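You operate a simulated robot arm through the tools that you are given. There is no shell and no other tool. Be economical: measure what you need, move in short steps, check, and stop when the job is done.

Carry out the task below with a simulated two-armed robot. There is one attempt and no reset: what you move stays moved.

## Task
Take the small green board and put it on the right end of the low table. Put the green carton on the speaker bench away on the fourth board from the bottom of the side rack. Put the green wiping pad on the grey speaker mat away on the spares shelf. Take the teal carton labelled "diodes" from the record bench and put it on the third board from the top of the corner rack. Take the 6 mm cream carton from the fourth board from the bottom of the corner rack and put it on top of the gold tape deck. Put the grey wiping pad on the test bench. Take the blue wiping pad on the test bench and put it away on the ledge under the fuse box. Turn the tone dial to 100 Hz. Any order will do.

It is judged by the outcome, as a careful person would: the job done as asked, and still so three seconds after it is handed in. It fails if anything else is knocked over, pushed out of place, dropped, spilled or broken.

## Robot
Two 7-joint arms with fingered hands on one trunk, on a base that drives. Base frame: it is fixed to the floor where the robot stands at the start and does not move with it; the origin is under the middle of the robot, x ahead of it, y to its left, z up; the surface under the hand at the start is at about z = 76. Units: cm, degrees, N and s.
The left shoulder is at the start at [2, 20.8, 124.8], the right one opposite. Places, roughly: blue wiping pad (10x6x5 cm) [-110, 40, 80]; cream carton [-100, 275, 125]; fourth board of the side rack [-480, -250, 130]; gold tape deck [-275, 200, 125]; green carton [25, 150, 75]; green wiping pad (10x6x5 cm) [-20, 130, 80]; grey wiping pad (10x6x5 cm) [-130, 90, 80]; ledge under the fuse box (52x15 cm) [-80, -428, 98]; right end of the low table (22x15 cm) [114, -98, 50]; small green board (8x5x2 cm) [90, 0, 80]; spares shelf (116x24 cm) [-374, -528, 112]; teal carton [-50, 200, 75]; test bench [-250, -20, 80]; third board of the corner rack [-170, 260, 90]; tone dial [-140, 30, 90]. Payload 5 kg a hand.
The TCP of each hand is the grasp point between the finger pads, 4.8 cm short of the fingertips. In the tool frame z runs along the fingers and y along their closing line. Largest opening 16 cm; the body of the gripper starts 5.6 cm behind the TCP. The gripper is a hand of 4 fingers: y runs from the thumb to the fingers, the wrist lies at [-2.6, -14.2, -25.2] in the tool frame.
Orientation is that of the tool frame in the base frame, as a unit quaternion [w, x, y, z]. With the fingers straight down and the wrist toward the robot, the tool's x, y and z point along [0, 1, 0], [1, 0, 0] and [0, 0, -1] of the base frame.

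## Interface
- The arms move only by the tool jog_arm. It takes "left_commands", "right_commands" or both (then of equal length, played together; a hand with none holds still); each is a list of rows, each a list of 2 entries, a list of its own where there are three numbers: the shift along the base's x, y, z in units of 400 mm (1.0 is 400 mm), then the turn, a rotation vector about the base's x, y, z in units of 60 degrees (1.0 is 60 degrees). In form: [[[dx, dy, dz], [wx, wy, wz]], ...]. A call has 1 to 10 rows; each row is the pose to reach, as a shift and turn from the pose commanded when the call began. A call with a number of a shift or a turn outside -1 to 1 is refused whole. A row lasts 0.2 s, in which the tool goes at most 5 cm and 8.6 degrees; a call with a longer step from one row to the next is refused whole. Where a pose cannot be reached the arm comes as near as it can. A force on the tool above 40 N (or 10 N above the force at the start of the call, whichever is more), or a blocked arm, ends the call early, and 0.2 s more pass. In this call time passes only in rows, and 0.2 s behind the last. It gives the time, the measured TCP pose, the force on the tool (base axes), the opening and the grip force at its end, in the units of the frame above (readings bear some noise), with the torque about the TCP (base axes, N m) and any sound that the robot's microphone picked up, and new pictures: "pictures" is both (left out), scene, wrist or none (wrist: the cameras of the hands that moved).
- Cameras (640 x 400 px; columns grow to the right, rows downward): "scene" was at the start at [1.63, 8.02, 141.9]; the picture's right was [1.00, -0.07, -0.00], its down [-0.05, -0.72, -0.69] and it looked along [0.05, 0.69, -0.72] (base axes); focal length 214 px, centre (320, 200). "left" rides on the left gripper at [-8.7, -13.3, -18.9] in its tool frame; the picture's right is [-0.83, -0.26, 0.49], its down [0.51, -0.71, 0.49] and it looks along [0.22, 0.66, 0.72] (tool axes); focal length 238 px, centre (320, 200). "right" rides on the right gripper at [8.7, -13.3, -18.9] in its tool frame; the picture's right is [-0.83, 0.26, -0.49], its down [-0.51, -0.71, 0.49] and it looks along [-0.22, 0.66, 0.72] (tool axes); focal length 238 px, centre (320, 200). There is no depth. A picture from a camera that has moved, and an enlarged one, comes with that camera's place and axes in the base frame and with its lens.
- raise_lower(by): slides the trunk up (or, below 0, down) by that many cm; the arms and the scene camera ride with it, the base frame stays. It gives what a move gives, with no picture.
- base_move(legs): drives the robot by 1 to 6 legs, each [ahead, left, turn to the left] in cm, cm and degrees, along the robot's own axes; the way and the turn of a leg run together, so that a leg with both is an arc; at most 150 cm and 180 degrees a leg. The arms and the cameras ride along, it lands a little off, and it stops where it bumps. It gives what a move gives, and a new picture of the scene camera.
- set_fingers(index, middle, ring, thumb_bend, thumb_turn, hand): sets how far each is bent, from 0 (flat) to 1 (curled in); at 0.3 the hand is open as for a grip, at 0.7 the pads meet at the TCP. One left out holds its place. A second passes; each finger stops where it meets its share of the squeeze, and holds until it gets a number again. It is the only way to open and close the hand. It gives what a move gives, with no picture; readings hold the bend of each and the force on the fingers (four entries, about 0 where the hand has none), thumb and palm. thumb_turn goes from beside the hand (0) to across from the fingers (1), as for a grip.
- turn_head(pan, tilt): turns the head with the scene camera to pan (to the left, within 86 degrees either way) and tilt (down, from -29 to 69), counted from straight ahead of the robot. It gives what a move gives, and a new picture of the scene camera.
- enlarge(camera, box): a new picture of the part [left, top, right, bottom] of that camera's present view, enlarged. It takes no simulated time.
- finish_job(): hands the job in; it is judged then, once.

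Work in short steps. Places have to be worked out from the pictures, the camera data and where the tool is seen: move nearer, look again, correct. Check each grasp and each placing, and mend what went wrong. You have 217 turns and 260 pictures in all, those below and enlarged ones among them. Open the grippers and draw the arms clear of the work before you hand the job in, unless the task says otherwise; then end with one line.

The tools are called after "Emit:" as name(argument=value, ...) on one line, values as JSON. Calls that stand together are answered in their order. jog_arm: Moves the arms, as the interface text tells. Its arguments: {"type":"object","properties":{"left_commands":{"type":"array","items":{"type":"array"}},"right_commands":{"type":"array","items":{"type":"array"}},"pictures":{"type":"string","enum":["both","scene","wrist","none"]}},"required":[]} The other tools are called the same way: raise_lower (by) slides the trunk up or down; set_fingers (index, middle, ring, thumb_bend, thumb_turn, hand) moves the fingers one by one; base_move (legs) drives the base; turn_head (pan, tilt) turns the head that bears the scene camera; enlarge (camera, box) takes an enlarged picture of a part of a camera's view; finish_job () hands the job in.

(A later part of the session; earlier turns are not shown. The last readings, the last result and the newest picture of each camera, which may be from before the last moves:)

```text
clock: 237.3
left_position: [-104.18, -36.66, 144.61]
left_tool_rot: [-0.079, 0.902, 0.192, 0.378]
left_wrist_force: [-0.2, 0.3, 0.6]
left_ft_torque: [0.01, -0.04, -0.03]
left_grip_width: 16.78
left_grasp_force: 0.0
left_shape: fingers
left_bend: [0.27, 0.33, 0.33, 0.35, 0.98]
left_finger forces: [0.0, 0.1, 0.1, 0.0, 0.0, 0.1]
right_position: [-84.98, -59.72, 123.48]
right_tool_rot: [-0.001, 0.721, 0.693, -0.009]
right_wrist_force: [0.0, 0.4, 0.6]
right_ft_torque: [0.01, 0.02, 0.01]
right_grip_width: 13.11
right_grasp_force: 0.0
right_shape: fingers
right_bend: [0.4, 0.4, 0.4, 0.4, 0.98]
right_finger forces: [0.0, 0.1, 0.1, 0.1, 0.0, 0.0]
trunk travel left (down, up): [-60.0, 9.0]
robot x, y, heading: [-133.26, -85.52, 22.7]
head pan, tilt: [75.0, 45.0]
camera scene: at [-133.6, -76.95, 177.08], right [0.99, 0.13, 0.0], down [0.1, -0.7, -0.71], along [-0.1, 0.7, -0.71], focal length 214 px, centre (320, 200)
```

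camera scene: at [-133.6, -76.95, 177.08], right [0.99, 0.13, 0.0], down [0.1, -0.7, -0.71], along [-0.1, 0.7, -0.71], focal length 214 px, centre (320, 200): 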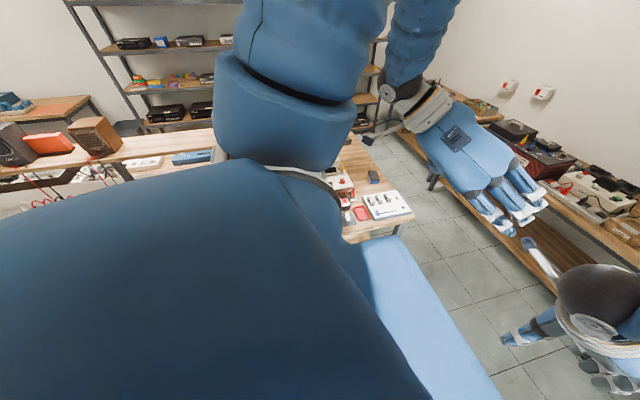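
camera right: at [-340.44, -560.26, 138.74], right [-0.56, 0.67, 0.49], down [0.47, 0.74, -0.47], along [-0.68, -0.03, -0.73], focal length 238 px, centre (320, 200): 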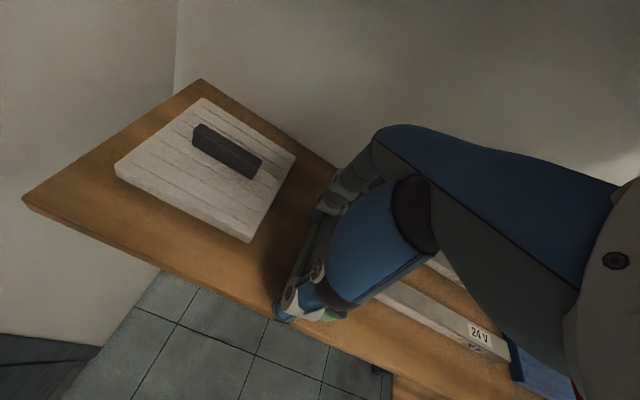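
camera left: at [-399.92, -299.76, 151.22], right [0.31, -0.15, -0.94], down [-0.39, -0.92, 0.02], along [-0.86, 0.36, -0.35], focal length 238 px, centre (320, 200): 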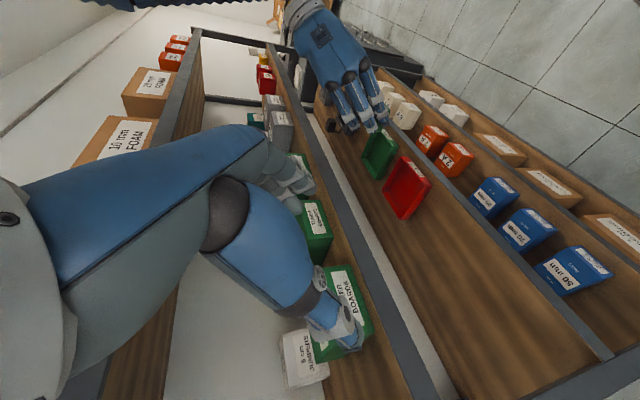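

Turn to face the test bench from its south side and look closely.

Emit:
base_move(legs=[[0, 0, 89.5], [0, -15, 0]])

Emit:
turn_head(pan=0, tilt=40)

Emit:
enlarge(camera="scene", box=[220, 170, 460, 320])

```text
clock: 242.5
left_position: [-168.39, -50.18, 144.62]
left_tool_rot: [-0.322, 0.504, 0.773, 0.212]
left_wrist_force: [-0.8, 0.1, -1.2]
left_ft_torque: [0.03, -0.09, -0.04]
left_grip_width: 16.79
left_grasp_force: 0.1
left_shape: fingers
left_bend: [0.27, 0.33, 0.33, 0.35, 0.98]
left_finger forces: [0.1, 0.0, 0.1, 0.0, 0.0, 0.0]
right_position: [-145.42, -31.12, 123.4]
right_tool_rot: [0.006, 0.022, 1.0, -0.006]
right_wrist_force: [-0.5, 0.4, 1.0]
right_ft_torque: [0.01, -0.06, 0.0]
right_grip_width: 13.09
right_grasp_force: 0.1
right_shape: fingers
right_bend: [0.4, 0.4, 0.4, 0.4, 0.98]
right_finger forces: [0.1, 0.1, 0.0, 0.0, 0.0, 0.0]
trunk travel left (down, up): [-60.0, 9.0]
robot x, y, heading: [-119.44, -79.74, 112.4]
head pan, tilt: [75.0, 45.0]
camera scene: at [-128.31, -79.84, 177.06], right [-0.13, 0.99, 0.0], down [0.7, 0.09, -0.71], along [-0.7, -0.09, -0.71], focal length 214 px, centre (320, 200)
```

scene: 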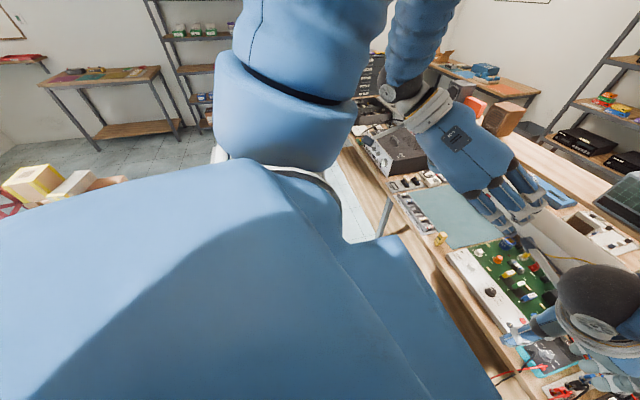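

```text
clock: 244.0
left_position: [-168.38, -50.21, 144.63]
left_tool_rot: [-0.322, 0.504, 0.773, 0.211]
left_wrist_force: [0.2, 0.0, 0.4]
left_ft_torque: [-0.05, 0.0, 0.0]
left_grip_width: 16.77
left_grasp_force: 0.0
left_shape: fingers
left_bend: [0.27, 0.33, 0.33, 0.35, 0.98]
left_finger forces: [0.1, 0.1, 0.0, 0.0, 0.0, 0.0]
right_position: [-145.04, -31.0, 123.46]
right_tool_rot: [0.005, 0.021, 1.0, -0.007]
right_wrist_force: [-0.6, 0.1, 0.2]
right_ft_torque: [-0.01, 0.01, 0.0]
right_grip_width: 13.12
right_grasp_force: 0.0
right_shape: fingers
right_bend: [0.4, 0.4, 0.4, 0.4, 0.98]
right_finger forces: [0.1, 0.1, 0.1, 0.1, 0.0, 0.0]
trunk travel left (down, up): [-60.0, 9.0]
robot x, y, heading: [-119.3, -79.21, 112.3]
head pan, tilt: [0.0, 40.0]
camera scene: at [-123.3, -70.86, 177.8], right [0.92, 0.38, 0.0], down [0.25, -0.59, -0.77], along [-0.29, 0.71, -0.64], focal length 214 px, centre (320, 200)
```

scene: 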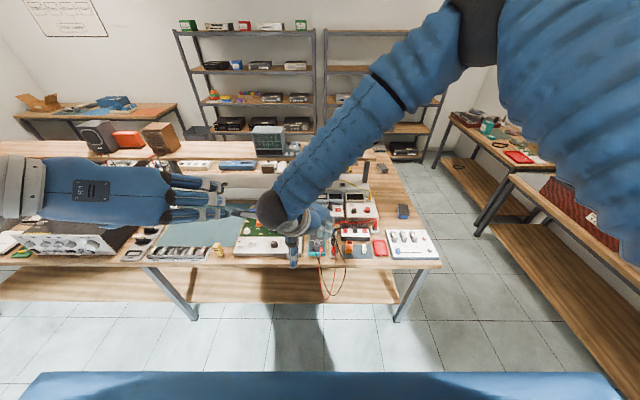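

```text
2.67 times, centred on (340, 245) of scene
camera zoom: at [-123.3, -70.86, 177.8], right [0.92, 0.38, 0.0], down [0.25, -0.59, -0.77], along [-0.29, 0.71, -0.64], focal length 572 px, centre (267, 80)
```

zoom: 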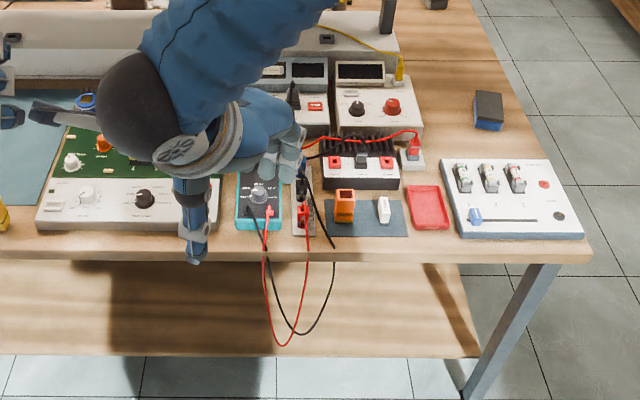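

The right arm hides the instruments. I move it aside to the right and up, then drive closer.

Emit:
jog_arm(right_commands=[[[0.09, 0.03, 0.05], [0, 0, 0]], [[0.18, 0.06, 0.1], [0, 0, 0]], [[0.27, 0.09, 0.15], [0, 0, 0]], [[0.36, 0.11, 0.2], [0, 0, 0]], [[0.46, 0.13, 0.24], [0, 0, 0]], [[0.57, 0.15, 0.25], [0, 0, 0]], [[0.68, 0.17, 0.25], [0, 0, 0]], [[0.79, 0.19, 0.25], [0, 0, 0]]], pictures="none")

Emit:
base_move(legs=[[35, 0, 0]])

Emit:
turn_head(pan=-10, tilt=40)

Emit:
enlarge(camera="scene", box=[240, 140, 440, 290])

```text
clock: 245.8
left_position: [-168.04, -50.09, 144.56]
left_tool_rot: [-0.322, 0.505, 0.773, 0.211]
left_wrist_force: [1.1, -0.2, 0.3]
left_ft_torque: [0.0, 0.07, 0.05]
left_grip_width: 16.8
left_grasp_force: 0.1
left_shape: fingers
left_bend: [0.27, 0.33, 0.33, 0.35, 0.98]
left_finger forces: [0.0, 0.0, 0.0, 0.0, 0.1, 0.1]
right_position: [-113.2, -23.43, 133.31]
right_tool_rot: [0.004, 0.021, 1.0, -0.006]
right_wrist_force: [1.1, -0.1, -0.4]
right_ft_torque: [-0.02, 0.13, 0.03]
right_grip_width: 13.12
right_grasp_force: 0.0
right_shape: fingers
right_bend: [0.4, 0.4, 0.4, 0.4, 0.98]
right_finger forces: [0.0, 0.0, 0.0, 0.1, 0.1, 0.1]
trunk travel left (down, up): [-60.0, 9.0]
robot x, y, heading: [-119.77, -79.38, 112.5]
head pan, tilt: [0.0, 40.0]
```

```text
clock: 248.1
left_position: [-181.62, -18.04, 144.75]
left_tool_rot: [-0.323, 0.503, 0.773, 0.212]
left_wrist_force: [-0.3, 0.0, -0.9]
left_ft_torque: [0.02, -0.01, 0.01]
left_grip_width: 16.77
left_grasp_force: 0.1
left_shape: fingers
left_bend: [0.27, 0.33, 0.33, 0.35, 0.98]
left_finger forces: [0.0, 0.0, 0.0, 0.1, 0.0, 0.0]
right_position: [-126.97, 8.87, 133.34]
right_tool_rot: [0.006, 0.02, 1.0, -0.006]
right_wrist_force: [0.7, -0.6, 0.6]
right_ft_torque: [-0.01, 0.02, -0.02]
right_grip_width: 13.06
right_grasp_force: 0.0
right_shape: fingers
right_bend: [0.4, 0.4, 0.4, 0.4, 0.98]
right_finger forces: [0.0, 0.0, 0.1, 0.0, 0.1, 0.0]
trunk travel left (down, up): [-60.0, 9.0]
robot x, y, heading: [-133.07, -47.44, 112.5]
head pan, tilt: [0.0, 40.0]
camera scene: at [-136.69, -38.61, 177.81], right [0.92, 0.38, 0.0], down [0.25, -0.59, -0.77], along [-0.29, 0.71, -0.64], focal length 214 px, centre (320, 200)
```

scene: 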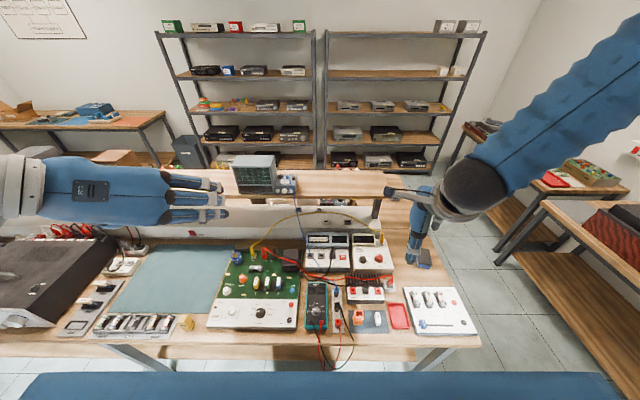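

```text
clock: 248.8
left_position: [-181.65, -17.9, 144.58]
left_tool_rot: [-0.321, 0.504, 0.774, 0.21]
left_wrist_force: [-0.8, 0.3, 0.2]
left_ft_torque: [-0.03, -0.02, -0.03]
left_grip_width: 16.79
left_grasp_force: 0.0
left_shape: fingers
left_bend: [0.27, 0.33, 0.33, 0.35, 0.98]
left_finger forces: [0.1, 0.0, 0.1, 0.1, 0.0, 0.0]
right_position: [-127.08, 9.07, 133.31]
right_tool_rot: [0.005, 0.021, 1.0, -0.007]
right_wrist_force: [0.3, 0.8, 0.1]
right_ft_torque: [-0.06, 0.0, 0.0]
right_grip_width: 13.12
right_grasp_force: 0.0
right_shape: fingers
right_bend: [0.4, 0.4, 0.4, 0.4, 0.98]
right_finger forces: [0.0, 0.0, 0.0, 0.0, 0.0, 0.1]
trunk travel left (down, up): [-60.0, 9.0]
robot x, y, heading: [-132.56, -47.34, 112.9]
head pan, tilt: [-10.0, 40.0]
camera scene: at [-135.37, -37.95, 177.79], right [0.98, 0.22, 0.0], down [0.14, -0.63, -0.77], along [-0.17, 0.75, -0.64], focal length 214 px, centre (320, 200)
```

scene: 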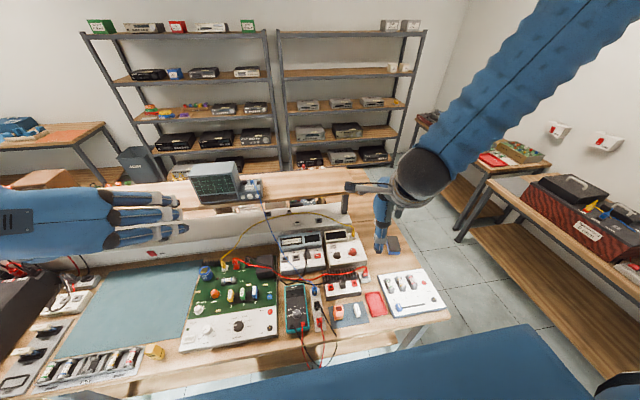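

```text
2.67 times, centred on (340, 215) of scene
camera zoom: at [-135.37, -37.95, 177.79], right [0.98, 0.22, 0.0], down [0.14, -0.63, -0.77], along [-0.17, 0.75, -0.64], focal length 572 px, centre (267, 160)
```

zoom: 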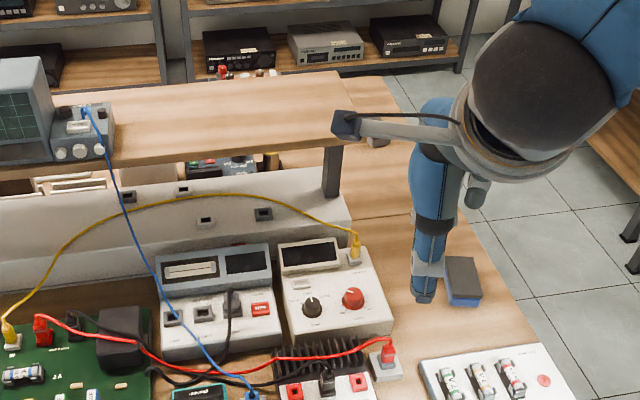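

I zoom on the knob device (white box with black and red knobs).

Emit:
enlarge(camera="scene", box=[320, 220, 400, 280])

Emit:
enlarge(camera="scene", box=[180, 260, 300, 350])

```text
6.67 times, centred on (360, 250) of scene
camera zoom: at [-135.37, -37.95, 177.79], right [0.98, 0.22, 0.0], down [0.14, -0.63, -0.77], along [-0.17, 0.75, -0.64], focal length 1430 px, centre (53, -133)
```

zoom: 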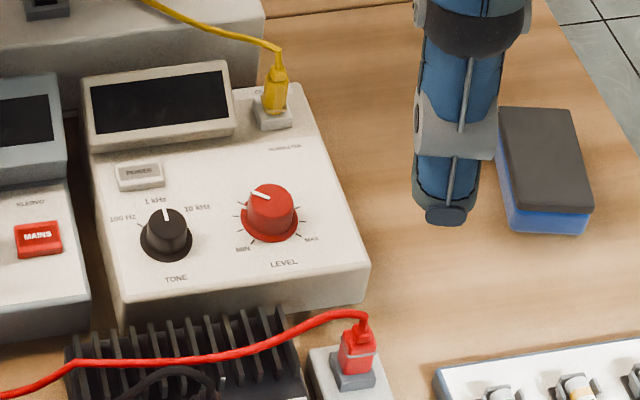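

```text
4.44 times, centred on (240, 305) of scene
camera zoom: at [-135.37, -37.95, 177.79], right [0.98, 0.22, 0.0], down [0.14, -0.63, -0.77], along [-0.17, 0.75, -0.64], focal length 953 px, centre (676, -267)
```

zoom: 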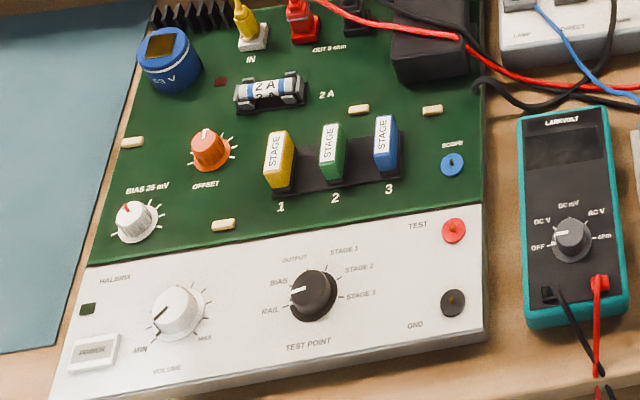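

The black TONE knob points at 1 kHz; 100 Hz is to its left. I fold index and ring away, and bring the right hand above the knob to measure it.

Emit:
set_fingers(hand="right", index=1.0, middle=0.5, ring=1.0, thumb_bend=0.5)

Emit:
jog_arm(right_commands=[[[-0.045, 0.055, -0.07], [0, 0, 0]], [[-0.09, 0.11, -0.14], [0, 0, 0]], [[-0.135, 0.165, -0.21], [0, 0, 0]], [[-0.18, 0.22, -0.28], [0, 0, 0]], [[-0.225, 0.275, -0.35], [0, 0, 0]], [[-0.27, 0.33, -0.42], [0, 0, 0]], [[-0.315, 0.385, -0.48], [0, 0, 0]], [[-0.3625, 0.43, -0.53], [0, 0, 0]]], pictures="both")

Emit:
enlarge(camera="right", box=[200, 150, 440, 350])

Emit:
enlarge(camera="scene", box=[300, 200, 420, 290])

```text
clock: 249.8
left_position: [-181.77, -17.84, 144.56]
left_tool_rot: [-0.322, 0.503, 0.774, 0.211]
left_wrist_force: [0.6, 0.5, 0.7]
left_ft_torque: [0.0, 0.0, 0.01]
left_grip_width: 16.77
left_grasp_force: 0.1
left_shape: fingers
left_bend: [0.27, 0.33, 0.33, 0.35, 0.98]
left_finger forces: [0.1, 0.0, 0.0, 0.0, 0.1, 0.0]
right_position: [-127.07, 8.96, 133.34]
right_tool_rot: [0.005, 0.021, 1.0, -0.008]
right_wrist_force: [0.6, 0.5, -0.2]
right_ft_torque: [-0.04, 0.02, -0.01]
right_grip_width: 9.61
right_grasp_force: 0.1
right_shape: fingers
right_bend: [1.0, 0.5, 1.0, 0.5, 0.98]
right_finger forces: [0.0, 0.0, 0.1, 0.0, 0.0, 0.1]
trunk travel left (down, up): [-60.0, 9.0]
robot x, y, heading: [-133.02, -47.32, 112.7]
head pan, tilt: [-10.0, 40.0]
```

```text
clock: 251.6
left_position: [-181.83, -17.88, 144.6]
left_tool_rot: [-0.322, 0.504, 0.773, 0.211]
left_wrist_force: [0.2, -0.3, -0.7]
left_ft_torque: [-0.03, -0.04, -0.02]
left_grip_width: 16.79
left_grasp_force: 0.1
left_shape: fingers
left_bend: [0.27, 0.33, 0.33, 0.35, 0.98]
left_finger forces: [0.0, 0.0, 0.1, 0.1, 0.1, 0.0]
right_position: [-141.73, 26.18, 112.13]
right_tool_rot: [0.005, 0.021, 1.0, -0.007]
right_wrist_force: [-0.1, 0.2, 0.4]
right_ft_torque: [-0.06, -0.01, 0.0]
right_grip_width: 9.59
right_grasp_force: 0.1
right_shape: fingers
right_bend: [1.0, 0.5, 1.0, 0.5, 0.98]
right_finger forces: [0.1, 0.0, 0.0, 0.1, 0.0, 0.0]
trunk travel left (down, up): [-60.0, 9.0]
robot x, y, heading: [-133.26, -47.29, 112.9]
head pan, tilt: [-10.0, 40.0]
camera scene: at [-135.49, -38.0, 177.79], right [0.98, 0.22, 0.0], down [0.14, -0.63, -0.77], along [-0.17, 0.75, -0.64], focal length 214 px, centre (320, 200)
camera right: at [-151.16, 13.57, 131.09], right [0.84, 0.23, 0.49], down [0.48, -0.74, -0.48], along [0.25, 0.64, -0.73], focal length 238 px, centre (320, 200)
```

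scene: 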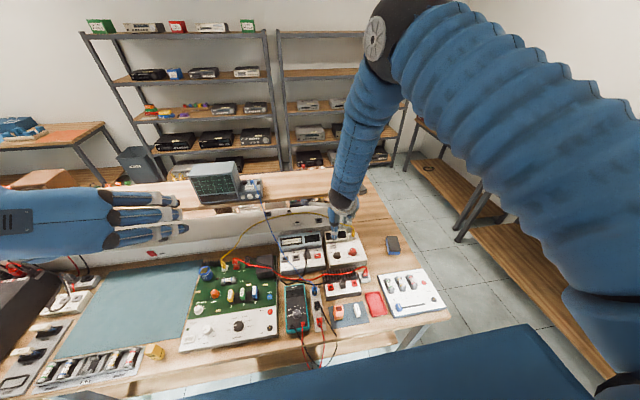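
right: 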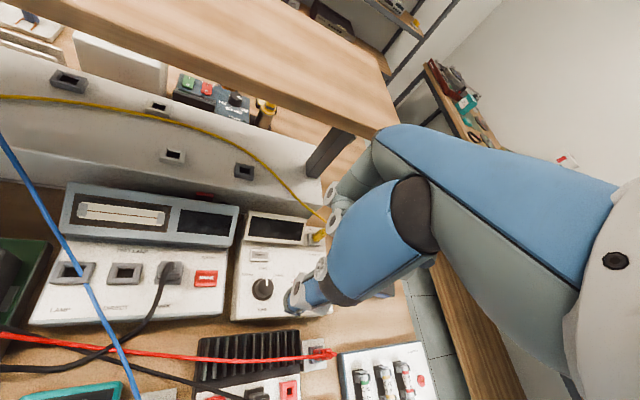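

```text
2.00 times, centred on (320, 250) of right
camera zoom: at [-151.16, 13.57, 131.09], right [0.84, 0.23, 0.49], down [0.48, -0.74, -0.48], along [0.25, 0.64, -0.73], focal length 477 px, centre (320, 100)
```

zoom: 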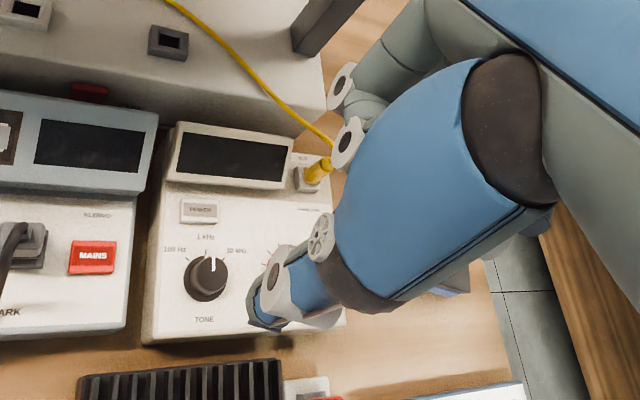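

```text
4.44 times, centred on (360, 245) of scene
camera zoom: at [-135.49, -38.0, 177.79], right [0.98, 0.22, 0.0], down [0.14, -0.63, -0.77], along [-0.17, 0.75, -0.64], focal length 953 px, centre (142, 0)
```

zoom: 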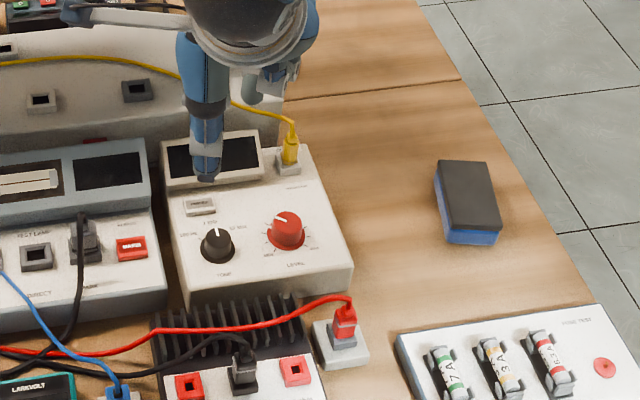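

Knob top triangulates to about (-141.8,26.8,89.2); it needs about +65° counter-clockwise. I lower so the fingertips are just above it and check.

Emit:
jog_arm(right_commands=[[[0, 0.015, -0.1], [0, 0, 0]], [[0, 0.015, -0.2], [0, 0, 0]], [[0, 0.015, -0.3], [0, 0, 0]], [[0, 0.015, -0.38], [0, 0, 0]]], pictures="none")

Emit:
enlarge(camera="right", box=[230, 180, 390, 300])

Emit:
enlarge(camera="scene", box=[310, 210, 390, 270])

```text
clock: 252.6
left_position: [-181.78, -17.73, 144.45]
left_tool_rot: [-0.321, 0.504, 0.773, 0.211]
left_wrist_force: [-0.4, 0.2, -0.1]
left_ft_torque: [-0.03, -0.02, -0.05]
left_grip_width: 16.76
left_grasp_force: 0.1
left_shape: fingers
left_bend: [0.27, 0.33, 0.33, 0.35, 0.98]
left_finger forces: [0.0, 0.1, 0.0, 0.0, 0.0, 0.1]
right_position: [-141.65, 26.91, 96.87]
right_tool_rot: [0.005, 0.02, 1.0, -0.007]
right_wrist_force: [0.1, 2.1, 0.3]
right_ft_torque: [-0.18, -0.06, 0.0]
right_grip_width: 9.58
right_grasp_force: 0.0
right_shape: fingers
right_bend: [1.0, 0.5, 1.0, 0.5, 0.98]
right_finger forces: [0.0, 0.0, 0.0, 0.1, 0.1, 0.1]
trunk travel left (down, up): [-60.0, 9.0]
robot x, y, heading: [-132.95, -47.11, 112.9]
head pan, tilt: [-10.0, 40.0]
```

```text
3.33 times, centred on (310, 240) of right
camera zoom: at [-151.14, 14.22, 115.89], right [0.84, 0.23, 0.49], down [0.48, -0.74, -0.48], along [0.25, 0.64, -0.73], focal length 794 px, centre (353, 67)
```

zoom: 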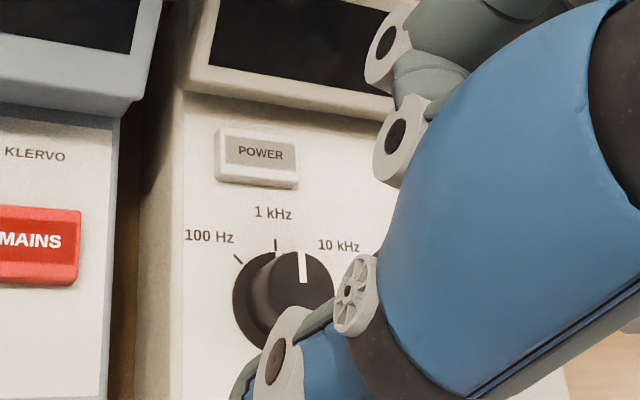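

```text
6.67 times, centred on (350, 240) of scene
camera zoom: at [-135.38, -37.89, 177.78], right [0.98, 0.22, 0.0], down [0.14, -0.63, -0.77], along [-0.17, 0.75, -0.64], focal length 1430 px, centre (120, -67)
```

zoom: 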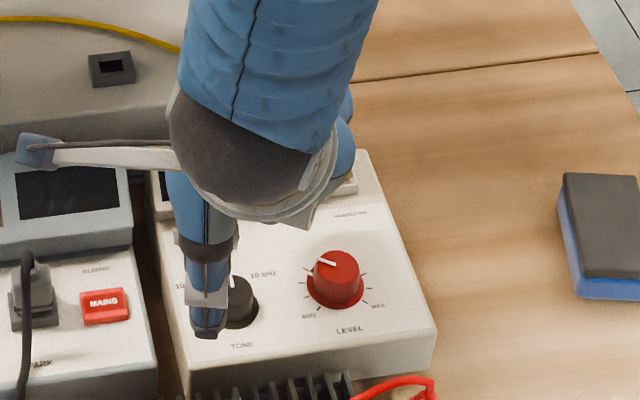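

The ticks show pointer at 1 kHz and the 100 Hz tick ~50° counter-clockwise; knob centre ≈(-141.4,27). I narrow the pinch and lower around the knob.

Emit:
set_fingers(hand="right", middle=0.57, thumb_bend=0.57)

Emit:
jog_arm(right_commands=[[[0.012, 0.002, -0.04], [0, 0, 0]], [[0.012, 0.002, -0.08], [0, 0, 0]], [[0.012, 0.002, -0.1], [0, 0, 0]]], pictures="none")

Emit:
enlarge(camera="right", box=[230, 180, 390, 300])

Emit:
enlarge(camera="scene", box=[310, 210, 390, 270])

```text
clock: 253.6
left_position: [-181.79, -17.98, 144.64]
left_tool_rot: [-0.322, 0.504, 0.773, 0.211]
left_wrist_force: [0.0, -0.6, -0.3]
left_ft_torque: [-0.03, -0.01, -0.03]
left_grip_width: 16.78
left_grasp_force: 0.3
left_shape: fingers
left_bend: [0.27, 0.33, 0.33, 0.35, 0.98]
left_finger forces: [0.1, 0.1, 0.1, 0.0, 0.0, 0.1]
right_position: [-141.56, 26.7, 96.92]
right_tool_rot: [0.006, 0.02, 1.0, -0.007]
right_wrist_force: [0.0, -0.4, 0.4]
right_ft_torque: [-0.01, -0.03, 0.02]
right_grip_width: 9.13
right_grasp_force: 0.1
right_shape: fingers
right_bend: [1.0, 0.56, 1.0, 0.56, 0.98]
right_finger forces: [0.1, 0.0, 0.0, 0.0, 0.1, 0.0]
trunk travel left (down, up): [-60.0, 9.0]
robot x, y, heading: [-133.51, -47.41, 112.8]
head pan, tilt: [-10.0, 40.0]
```

```text
clock: 254.4
left_position: [-181.73, -17.97, 144.68]
left_tool_rot: [-0.322, 0.504, 0.773, 0.211]
left_wrist_force: [0.2, -0.6, -0.1]
left_ft_torque: [0.04, 0.01, 0.01]
left_grip_width: 16.78
left_grasp_force: 0.1
left_shape: fingers
left_bend: [0.27, 0.33, 0.33, 0.35, 0.98]
left_finger forces: [0.0, 0.1, 0.0, 0.1, 0.0, 0.0]
right_position: [-141.22, 26.85, 92.99]
right_tool_rot: [0.005, 0.021, 1.0, -0.006]
right_wrist_force: [-0.8, -0.3, 0.0]
right_ft_torque: [0.01, 0.02, -0.03]
right_grip_width: 9.18
right_grasp_force: 0.1
right_shape: fingers
right_bend: [1.0, 0.56, 1.0, 0.56, 0.98]
right_finger forces: [0.0, 0.1, 0.1, 0.0, 0.0, 0.0]
trunk travel left (down, up): [-60.0, 9.0]
robot x, y, heading: [-132.88, -47.48, 112.9]
head pan, tilt: [-10.0, 40.0]
```

```text
3.33 times, centred on (310, 240) of right
camera zoom: at [-150.61, 14.18, 111.99], right [0.84, 0.23, 0.49], down [0.48, -0.74, -0.48], along [0.25, 0.64, -0.73], focal length 794 px, centre (353, 67)
```

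zoom: 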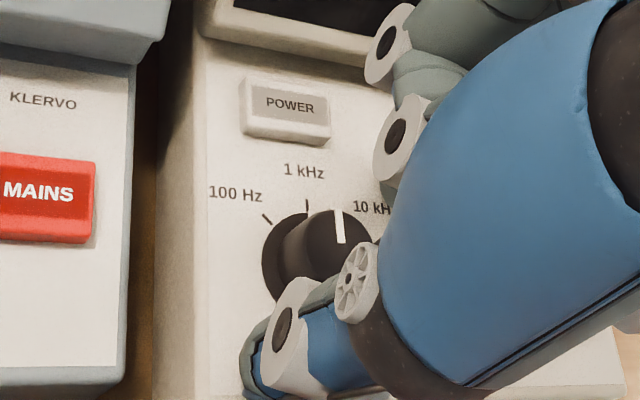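

```text
6.67 times, centred on (350, 240) of scene
camera zoom: at [-135.35, -38.09, 177.8], right [0.98, 0.22, 0.0], down [0.14, -0.63, -0.77], along [-0.17, 0.75, -0.64], focal length 1430 px, centre (120, -67)
```

zoom: 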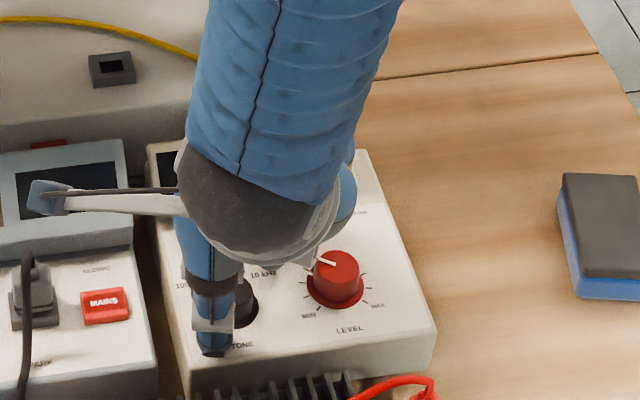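

Lower another 0.7 cm and pinch with middle finger and thumb.

Emit:
jog_arm(right_commands=[[[0.0, 0.002, -0.018], [0, 0, 0]]], pictures="none")

Emit:
set_fingers(hand="right", middle=0.7, thumb_bend=0.7)

Emit:
enlarge(camera="right", box=[230, 180, 390, 300])

```text
clock: 254.8
left_position: [-181.74, -18.01, 144.72]
left_tool_rot: [-0.322, 0.504, 0.773, 0.211]
left_wrist_force: [0.2, -0.3, 0.1]
left_ft_torque: [-0.01, 0.03, 0.0]
left_grip_width: 16.81
left_grasp_force: 0.0
left_shape: fingers
left_bend: [0.27, 0.33, 0.33, 0.35, 0.98]
left_finger forces: [0.0, 0.0, 0.0, 0.0, 0.0, 0.0]
right_position: [-141.02, 27.04, 92.44]
right_tool_rot: [0.006, 0.021, 1.0, -0.004]
right_wrist_force: [0.6, 2.0, 12.7]
right_ft_torque: [0.52, -0.21, -0.02]
right_grip_width: 9.12
right_grasp_force: 5.8
right_shape: fingers
right_bend: [1.0, 0.56, 1.0, 0.56, 0.98]
right_finger forces: [0.0, 12.6, 0.0, 0.0, 0.0, 0.0]
trunk travel left (down, up): [-60.0, 9.0]
robot x, y, heading: [-132.76, -47.28, 112.5]
head pan, tilt: [-10.0, 40.0]
```

```text
clock: 255.8
left_position: [-181.88, -17.96, 144.59]
left_tool_rot: [-0.322, 0.504, 0.773, 0.21]
left_wrist_force: [0.1, 0.4, -0.4]
left_ft_torque: [0.01, -0.01, 0.01]
left_grip_width: 16.76
left_grasp_force: 0.0
left_shape: fingers
left_bend: [0.27, 0.33, 0.33, 0.35, 0.98]
left_finger forces: [0.0, 0.1, 0.0, 0.1, 0.0, 0.1]
right_position: [-141.09, 26.8, 92.12]
right_tool_rot: [0.005, 0.021, 1.0, -0.007]
right_wrist_force: [1.2, -7.9, 3.8]
right_ft_torque: [-0.5, 0.02, 0.08]
right_grip_width: 8.44
right_grasp_force: 7.5
right_shape: fingers
right_bend: [1.0, 0.69, 1.0, 0.67, 0.97]
right_finger forces: [0.1, 2.7, 0.1, 0.0, 12.6, 0.0]
trunk travel left (down, up): [-60.0, 9.0]
robot x, y, heading: [-133.05, -47.39, 112.6]
head pan, tilt: [-10.0, 40.0]
```

```text
3.33 times, centred on (310, 240) of right
camera zoom: at [-150.55, 14.1, 111.24], right [0.84, 0.23, 0.49], down [0.48, -0.74, -0.47], along [0.25, 0.64, -0.73], focal length 794 px, centre (353, 67)
```

zoom: 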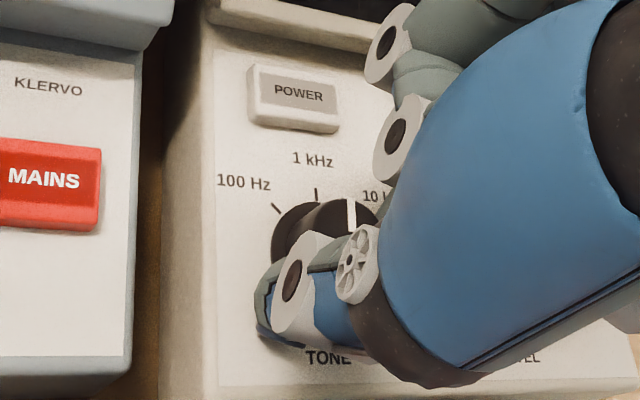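

Middle finger is light; close it a bit more for a balanced pinch.

Emit:
set_fingers(hand="right", middle=0.8, thumb_bend=0.75)

```text
clock: 256.8
left_position: [-181.63, -17.87, 144.54]
left_tool_rot: [-0.323, 0.504, 0.773, 0.211]
left_wrist_force: [-0.2, 0.2, 0.5]
left_ft_torque: [0.0, 0.03, -0.02]
left_grip_width: 16.8
left_grasp_force: 0.1
left_shape: fingers
left_bend: [0.27, 0.33, 0.33, 0.35, 0.98]
left_finger forces: [0.1, 0.0, 0.0, 0.1, 0.0, 0.1]
right_position: [-140.93, 26.75, 92.22]
right_tool_rot: [0.005, 0.022, 1.0, -0.008]
right_wrist_force: [8.7, -14.0, -7.4]
right_ft_torque: [-0.63, -0.29, 0.06]
right_grip_width: 8.36
right_grasp_force: 19.7
right_shape: fingers
right_bend: [1.0, 0.71, 1.0, 0.68, 0.96]
right_finger forces: [0.1, 17.1, 0.0, 0.0, 23.0, 0.1]
trunk travel left (down, up): [-60.0, 9.0]
robot x, y, heading: [-133.16, -47.26, 112.5]
head pan, tilt: [-10.0, 40.0]
```

Now turn counter-clockwise 26° first and check.

Emit:
jog_arm(right_commands=[[[0, 0.001, 0], [0, 0, 0.1]], [[0, 0.003, 0], [0, 0, 0.2]], [[0, 0.004, 0], [0, 0, 0.3]], [[0, 0.006, 0], [0, 0, 0.43]]], pictures="none")

Emit:
enlarge(camera="right", box=[230, 180, 390, 300])

```text
clock: 257.8
left_position: [-181.71, -17.9, 144.76]
left_tool_rot: [-0.322, 0.504, 0.773, 0.211]
left_wrist_force: [0.7, 0.5, -0.8]
left_ft_torque: [0.0, 0.05, 0.06]
left_grip_width: 16.79
left_grasp_force: 0.1
left_shape: fingers
left_bend: [0.27, 0.33, 0.33, 0.35, 0.98]
left_finger forces: [0.0, 0.0, 0.0, 0.1, 0.0, 0.0]
right_position: [-140.91, 26.97, 92.2]
right_tool_rot: [0.006, -0.204, 0.979, -0.005]
right_wrist_force: [11.4, -14.5, -12.7]
right_ft_torque: [-0.53, -0.32, 0.08]
right_grip_width: 8.4
right_grasp_force: 18.0
right_shape: fingers
right_bend: [1.0, 0.71, 1.0, 0.68, 0.95]
right_finger forces: [0.0, 13.1, 0.0, 0.0, 22.2, 0.1]
trunk travel left (down, up): [-60.0, 9.0]
robot x, y, heading: [-133.34, -47.02, 112.7]
head pan, tilt: [-10.0, 40.0]
```

```text
3.33 times, centred on (310, 240) of right
camera zoom: at [-143.94, 11.59, 111.25], right [0.65, 0.58, 0.49], down [0.75, -0.45, -0.48], along [-0.05, 0.68, -0.73], focal length 794 px, centre (353, 67)
```

zoom: 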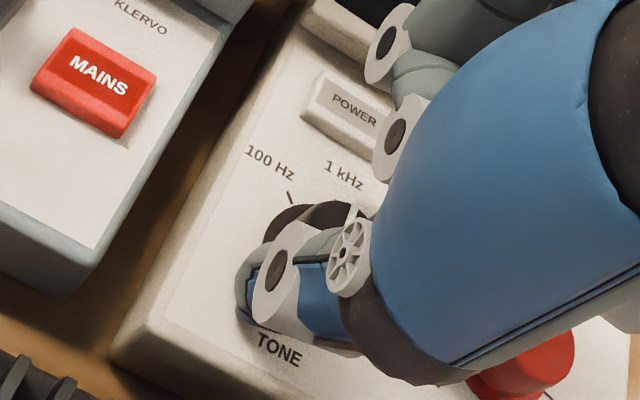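

The knob turns with the hand. Turn another 24°.

Emit:
jog_arm(right_commands=[[[0, 0.001, 0], [0, 0, 0.1]], [[-0.002, 0.003, 0], [0, 0, 0.2]], [[-0.003, 0.004, 0], [0, 0, 0.3]], [[-0.004, 0.005, 0], [0, 0, 0.4]]], pictures="none")

Emit:
enlarge(camera="right", box=[230, 180, 390, 300])

```text
clock: 258.8
left_position: [-181.6, -17.99, 144.62]
left_tool_rot: [-0.323, 0.504, 0.773, 0.211]
left_wrist_force: [0.2, 0.0, 0.3]
left_ft_torque: [-0.03, 0.07, 0.04]
left_grip_width: 16.81
left_grasp_force: 0.0
left_shape: fingers
left_bend: [0.27, 0.33, 0.33, 0.35, 0.98]
left_finger forces: [0.0, 0.0, 0.1, 0.0, 0.0, 0.0]
right_position: [-141.16, 27.26, 92.16]
right_tool_rot: [0.007, -0.403, 0.915, -0.005]
right_wrist_force: [9.5, -14.5, -9.7]
right_ft_torque: [-0.49, -0.28, 0.07]
right_grip_width: 8.41
right_grasp_force: 15.3
right_shape: fingers
right_bend: [1.0, 0.71, 1.0, 0.68, 0.94]
right_finger forces: [0.0, 7.4, 0.0, 0.1, 23.0, 0.1]
trunk travel left (down, up): [-60.0, 9.0]
robot x, y, heading: [-132.84, -47.42, 112.5]
head pan, tilt: [-10.0, 40.0]
```

```text
3.33 times, centred on (310, 240) of right
camera zoom: at [-137.58, 11.92, 111.27], right [0.36, 0.79, 0.49], down [0.87, -0.11, -0.48], along [-0.33, 0.6, -0.73], focal length 794 px, centre (353, 67)
```

zoom: 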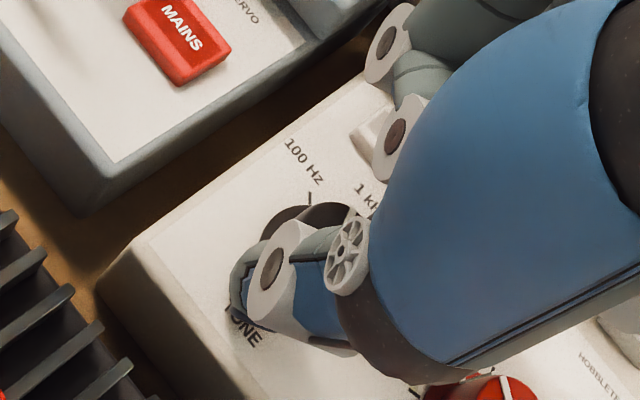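

Release and lift to inspect the pointer.

Emit:
set_fingers(hand="right", middle=0.55, thumb_bend=0.55)

Emit:
jog_arm(right_commands=[[[0, 0, 0.08], [0, 0, 0]], [[0, 0, 0.18], [0, 0, 0]], [[0.0, 0, 0.3], [0, 0, 0]], [[0.05, 0, 0.4], [0, 0, 0]], [[0.15, 0, 0.46], [0, 0, 0]], [[0.26, 0, 0.48], [0, 0, 0]]], pictures="none")

Emit:
enlarge(camera="right", box=[160, 200, 360, 350])

Emit:
enlarge(camera="scene", box=[320, 225, 380, 270])

```text
clock: 259.8
left_position: [-181.71, -18.1, 144.74]
left_tool_rot: [-0.322, 0.504, 0.774, 0.211]
left_wrist_force: [0.4, -0.6, 0.1]
left_ft_torque: [-0.03, 0.01, 0.03]
left_grip_width: 16.8
left_grasp_force: 0.0
left_shape: fingers
left_bend: [0.27, 0.33, 0.33, 0.35, 0.98]
left_finger forces: [0.0, 0.1, 0.0, 0.1, 0.1, 0.0]
right_position: [-141.31, 27.61, 92.63]
right_tool_rot: [0.007, -0.402, 0.916, 0.0]
right_wrist_force: [-3.8, 7.1, 22.7]
right_ft_torque: [1.35, 0.77, -0.01]
right_grip_width: 9.18
right_grasp_force: 11.7
right_shape: fingers
right_bend: [1.0, 0.52, 1.0, 0.55, 0.97]
right_finger forces: [0.0, 23.3, 0.1, 0.1, 0.0, 0.0]
trunk travel left (down, up): [-60.0, 9.0]
robot x, y, heading: [-132.98, -47.19, 112.6]
head pan, tilt: [-10.0, 40.0]
heard: click
```

```text
clock: 261.2
left_position: [-181.59, -17.99, 144.72]
left_tool_rot: [-0.323, 0.503, 0.774, 0.21]
left_wrist_force: [1.6, 0.0, 0.9]
left_ft_torque: [-0.01, 0.12, 0.06]
left_grip_width: 16.78
left_grasp_force: 0.1
left_shape: fingers
left_bend: [0.27, 0.33, 0.33, 0.35, 0.98]
left_finger forces: [0.0, 0.1, 0.0, 0.0, 0.0, 0.0]
right_position: [-130.8, 27.4, 111.42]
right_tool_rot: [0.006, -0.404, 0.915, -0.004]
right_wrist_force: [-0.6, 0.2, 0.3]
right_ft_torque: [0.03, -0.04, -0.01]
right_grip_width: 9.17
right_grasp_force: 0.1
right_shape: fingers
right_bend: [1.0, 0.55, 1.0, 0.55, 0.97]
right_finger forces: [0.1, 0.0, 0.2, 0.1, 0.0, 0.0]
trunk travel left (down, up): [-60.0, 9.0]
robot x, y, heading: [-133.2, -47.42, 112.6]
head pan, tilt: [-10.0, 40.0]
```

```text
2.67 times, centred on (260, 275) of right
camera zoom: at [-127.18, 12.1, 130.45], right [0.37, 0.79, 0.49], down [0.87, -0.11, -0.48], along [-0.33, 0.6, -0.73], focal length 636 px, centre (480, 0)
```

zoom: 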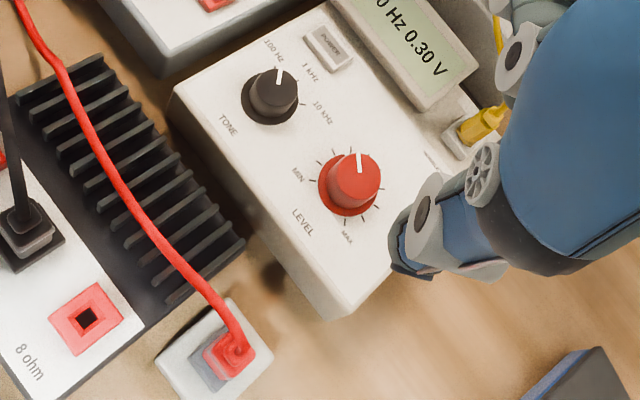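

```text
8.89 times, centred on (350, 248) of scene
camera zoom: at [-135.02, -38.02, 177.8], right [0.98, 0.22, 0.0], down [0.14, -0.63, -0.77], along [-0.17, 0.75, -0.64], focal length 1906 px, centre (53, -222)
```

zoom: 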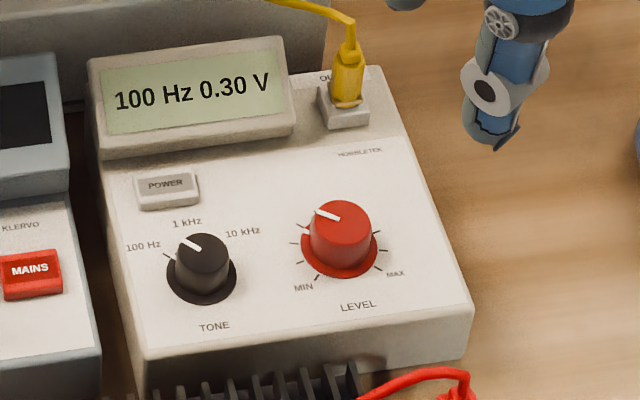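

The display now reads 100 Hz — dial done. But the display was dark before and a click was heard: the opening finger pressed POWER. I will restore it: only the middle finger extended, positioned over the POWER button.

Emit:
set_fingers(hand="right", middle=0.4, thumb_bend=1.0)

Emit:
jog_arm(right_commands=[[[-0.1, 0, 0], [0, 0, 0]], [[-0.21, 0, 0], [0, 0, 0]], [[-0.21, 0, -0.1], [0, 0, 0]], [[-0.21, 0, -0.2], [0, 0, 0]], [[-0.21, 0, -0.28], [0, 0, 0]]], pictures="none")

Emit:
enlarge(camera="right", box=[200, 120, 440, 300])

Emit:
enlarge(camera="scene", box=[310, 205, 390, 265])

```text
clock: 262.2
left_position: [-181.71, -17.79, 144.59]
left_tool_rot: [-0.322, 0.504, 0.773, 0.211]
left_wrist_force: [-0.1, 0.0, 1.2]
left_ft_torque: [-0.01, 0.0, 0.02]
left_grip_width: 16.77
left_grasp_force: 0.0
left_shape: fingers
left_bend: [0.27, 0.33, 0.33, 0.35, 0.98]
left_finger forces: [0.0, 0.1, 0.0, 0.0, 0.1, 0.1]
right_position: [-130.98, 27.45, 111.51]
right_tool_rot: [0.008, -0.403, 0.915, -0.004]
right_wrist_force: [0.5, 0.2, -0.4]
right_ft_torque: [0.01, 0.03, -0.01]
right_grip_width: 5.94
right_grasp_force: 0.1
right_shape: fingers
right_bend: [1.0, 0.4, 1.0, 0.94, 0.97]
right_finger forces: [0.0, 0.0, 0.0, 0.0, 0.0, 0.1]
trunk travel left (down, up): [-60.0, 9.0]
robot x, y, heading: [-132.83, -47.67, 112.6]
head pan, tilt: [-10.0, 40.0]
```

```text
clock: 263.4
left_position: [-181.84, -17.9, 144.6]
left_tool_rot: [-0.322, 0.503, 0.774, 0.211]
left_wrist_force: [-0.3, -0.2, 0.2]
left_ft_torque: [-0.01, -0.06, 0.02]
left_grip_width: 16.8
left_grasp_force: 0.2
left_shape: fingers
left_bend: [0.27, 0.33, 0.33, 0.35, 0.98]
left_finger forces: [0.1, 0.0, 0.1, 0.0, 0.0, 0.0]
right_position: [-139.34, 27.42, 100.1]
right_tool_rot: [0.007, -0.403, 0.915, -0.003]
right_wrist_force: [-1.6, 1.2, 1.2]
right_ft_torque: [-0.11, -0.08, 0.0]
right_grip_width: 5.96
right_grasp_force: 0.1
right_shape: fingers
right_bend: [1.0, 0.4, 1.0, 0.94, 0.97]
right_finger forces: [0.1, 0.1, 0.0, 0.0, 0.0, 0.0]
trunk travel left (down, up): [-60.0, 9.0]
robot x, y, heading: [-132.91, -47.22, 112.7]
head pan, tilt: [-10.0, 40.0]
```

```text
2.22 times, centred on (320, 210) of right
camera zoom: at [-135.78, 11.99, 119.2], right [0.37, 0.79, 0.49], down [0.87, -0.11, -0.48], along [-0.32, 0.6, -0.73], focal length 530 px, centre (320, 178)
```

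zoom: 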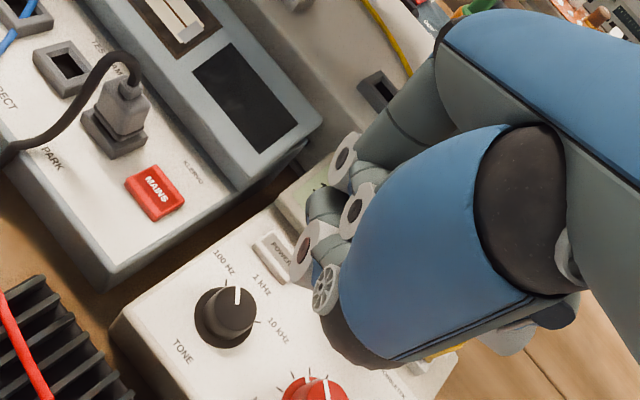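

```text
6.67 times, centred on (350, 235) of scene
camera zoom: at [-135.42, -38.05, 177.79], right [0.98, 0.22, 0.0], down [0.14, -0.63, -0.77], along [-0.17, 0.75, -0.64], focal length 1430 px, centre (120, -33)
```

zoom: 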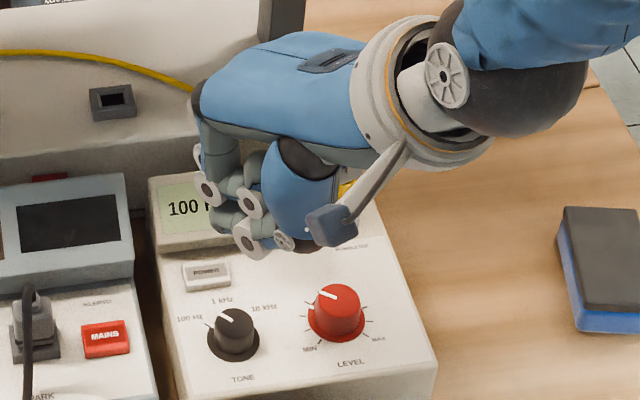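

I put the thumb at 0.5 (over flat panel, clear of both knobs) and lower gently so the middle fingertip presses POWER.

Emit:
set_fingers(hand="right", thumb_bend=0.5)

Emit:
jog_arm(right_commands=[[[0, 0, -0.08], [0, 0, 0]], [[0, 0, -0.14], [0, 0, 0]], [[0, 0, -0.16], [0, 0, 0]], [[0, 0, -0.175], [0, 0, 0]], [[0, 0, -0.185], [0, 0, 0]]], pictures="none")

Emit:
enlarge(camera="scene", box=[310, 205, 390, 265])

```text
clock: 264.4
left_position: [-181.72, -17.99, 144.58]
left_tool_rot: [-0.322, 0.503, 0.774, 0.211]
left_wrist_force: [-0.4, -0.1, 0.1]
left_ft_torque: [-0.03, -0.03, -0.06]
left_grip_width: 16.75
left_grasp_force: 0.1
left_shape: fingers
left_bend: [0.27, 0.33, 0.33, 0.35, 0.98]
left_finger forces: [0.1, 0.0, 0.0, 0.0, 0.1, 0.0]
right_position: [-139.25, 27.35, 100.15]
right_tool_rot: [0.008, -0.402, 0.916, -0.005]
right_wrist_force: [-0.2, 0.3, -0.4]
right_ft_torque: [-0.02, 0.01, 0.0]
right_grip_width: 9.58
right_grasp_force: 0.0
right_shape: fingers
right_bend: [1.0, 0.4, 1.0, 0.5, 0.97]
right_finger forces: [0.1, 0.0, 0.0, 0.0, 0.0, 0.1]
trunk travel left (down, up): [-60.0, 9.0]
robot x, y, heading: [-132.81, -47.3, 112.6]
head pan, tilt: [-10.0, 40.0]
```

```text
clock: 265.6
left_position: [-181.78, -18.07, 144.62]
left_tool_rot: [-0.321, 0.504, 0.774, 0.211]
left_wrist_force: [-0.2, -0.6, 0.1]
left_ft_torque: [0.02, 0.03, -0.06]
left_grip_width: 16.77
left_grasp_force: 0.1
left_shape: fingers
left_bend: [0.27, 0.33, 0.33, 0.35, 0.98]
left_finger forces: [0.0, 0.0, 0.0, 0.1, 0.0, 0.0]
right_position: [-139.29, 27.34, 92.94]
right_tool_rot: [0.007, -0.403, 0.915, -0.003]
right_wrist_force: [1.6, -3.3, 7.9]
right_ft_torque: [0.42, 0.31, 0.05]
right_grip_width: 9.57
right_grasp_force: 4.6
right_shape: fingers
right_bend: [1.0, 0.41, 1.0, 0.5, 0.97]
right_finger forces: [0.0, 8.8, 0.0, 0.0, 0.0, 0.0]
trunk travel left (down, up): [-60.0, 9.0]
robot x, y, heading: [-133.03, -47.59, 112.2]
head pan, tilt: [-10.0, 40.0]
heard: click
```

```text
6.67 times, centred on (350, 235) of scene
camera zoom: at [-135.3, -38.24, 177.82], right [0.98, 0.22, 0.0], down [0.14, -0.63, -0.77], along [-0.17, 0.75, -0.64], focal length 1430 px, centre (120, -33)
```

zoom: 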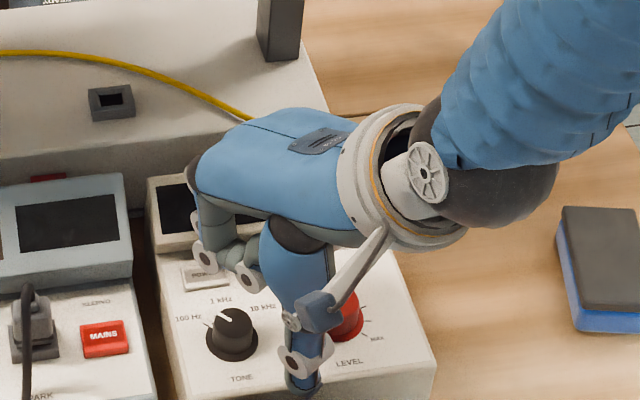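

A click, and the display is dark again. Lift straight up and verify.

Emit:
jog_arm(right_commands=[[[0, 0, 0.08], [0, 0, 0]], [[0, 0, 0.2], [0, 0, 0]], [[0.0, 0, 0.32], [0, 0, 0]], [[0.05, -0.03, 0.43], [0, 0, 0]], [[0.14, -0.1, 0.46], [0, 0, 0]], [[0.23, -0.17, 0.5], [0, 0, 0]], [[0.32, -0.24, 0.52], [0, 0, 0]]], pictures="none")

Emit:
enlarge(camera="scene", box=[310, 150, 450, 265])

```text
clock: 267.2
left_position: [-181.64, -18.04, 144.62]
left_tool_rot: [-0.323, 0.502, 0.774, 0.211]
left_wrist_force: [1.8, -0.5, 0.5]
left_ft_torque: [0.05, 0.06, 0.05]
left_grip_width: 16.79
left_grasp_force: 0.1
left_shape: fingers
left_bend: [0.27, 0.33, 0.33, 0.35, 0.98]
left_finger forces: [0.0, 0.0, 0.0, 0.1, 0.0, 0.1]
right_position: [-126.51, 17.52, 113.9]
right_tool_rot: [0.007, -0.402, 0.916, -0.004]
right_wrist_force: [-0.9, -0.3, 0.8]
right_ft_torque: [0.05, 0.0, 0.0]
right_grip_width: 9.61
right_grasp_force: 0.0
right_shape: fingers
right_bend: [1.0, 0.4, 1.0, 0.5, 0.97]
right_finger forces: [0.0, 0.0, 0.2, 0.0, 0.0, 0.0]
trunk travel left (down, up): [-60.0, 9.0]
robot x, y, heading: [-133.23, -47.39, 112.8]
head pan, tilt: [-10.0, 40.0]
```

```text
3.48 times, centred on (380, 208) of scene
camera zoom: at [-135.09, -38.25, 177.81], right [0.98, 0.22, 0.0], down [0.14, -0.63, -0.77], along [-0.17, 0.75, -0.64], focal length 746 px, centre (111, 174)
```

zoom: 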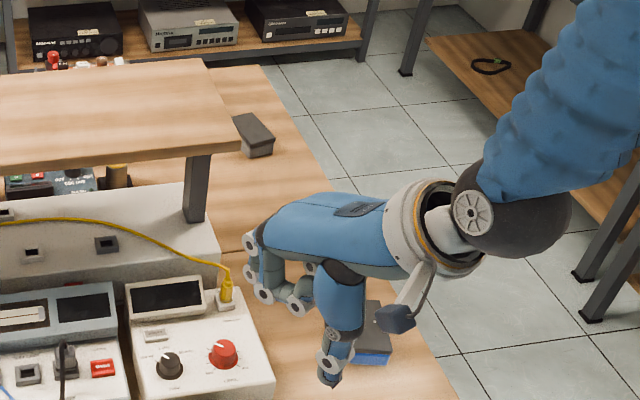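

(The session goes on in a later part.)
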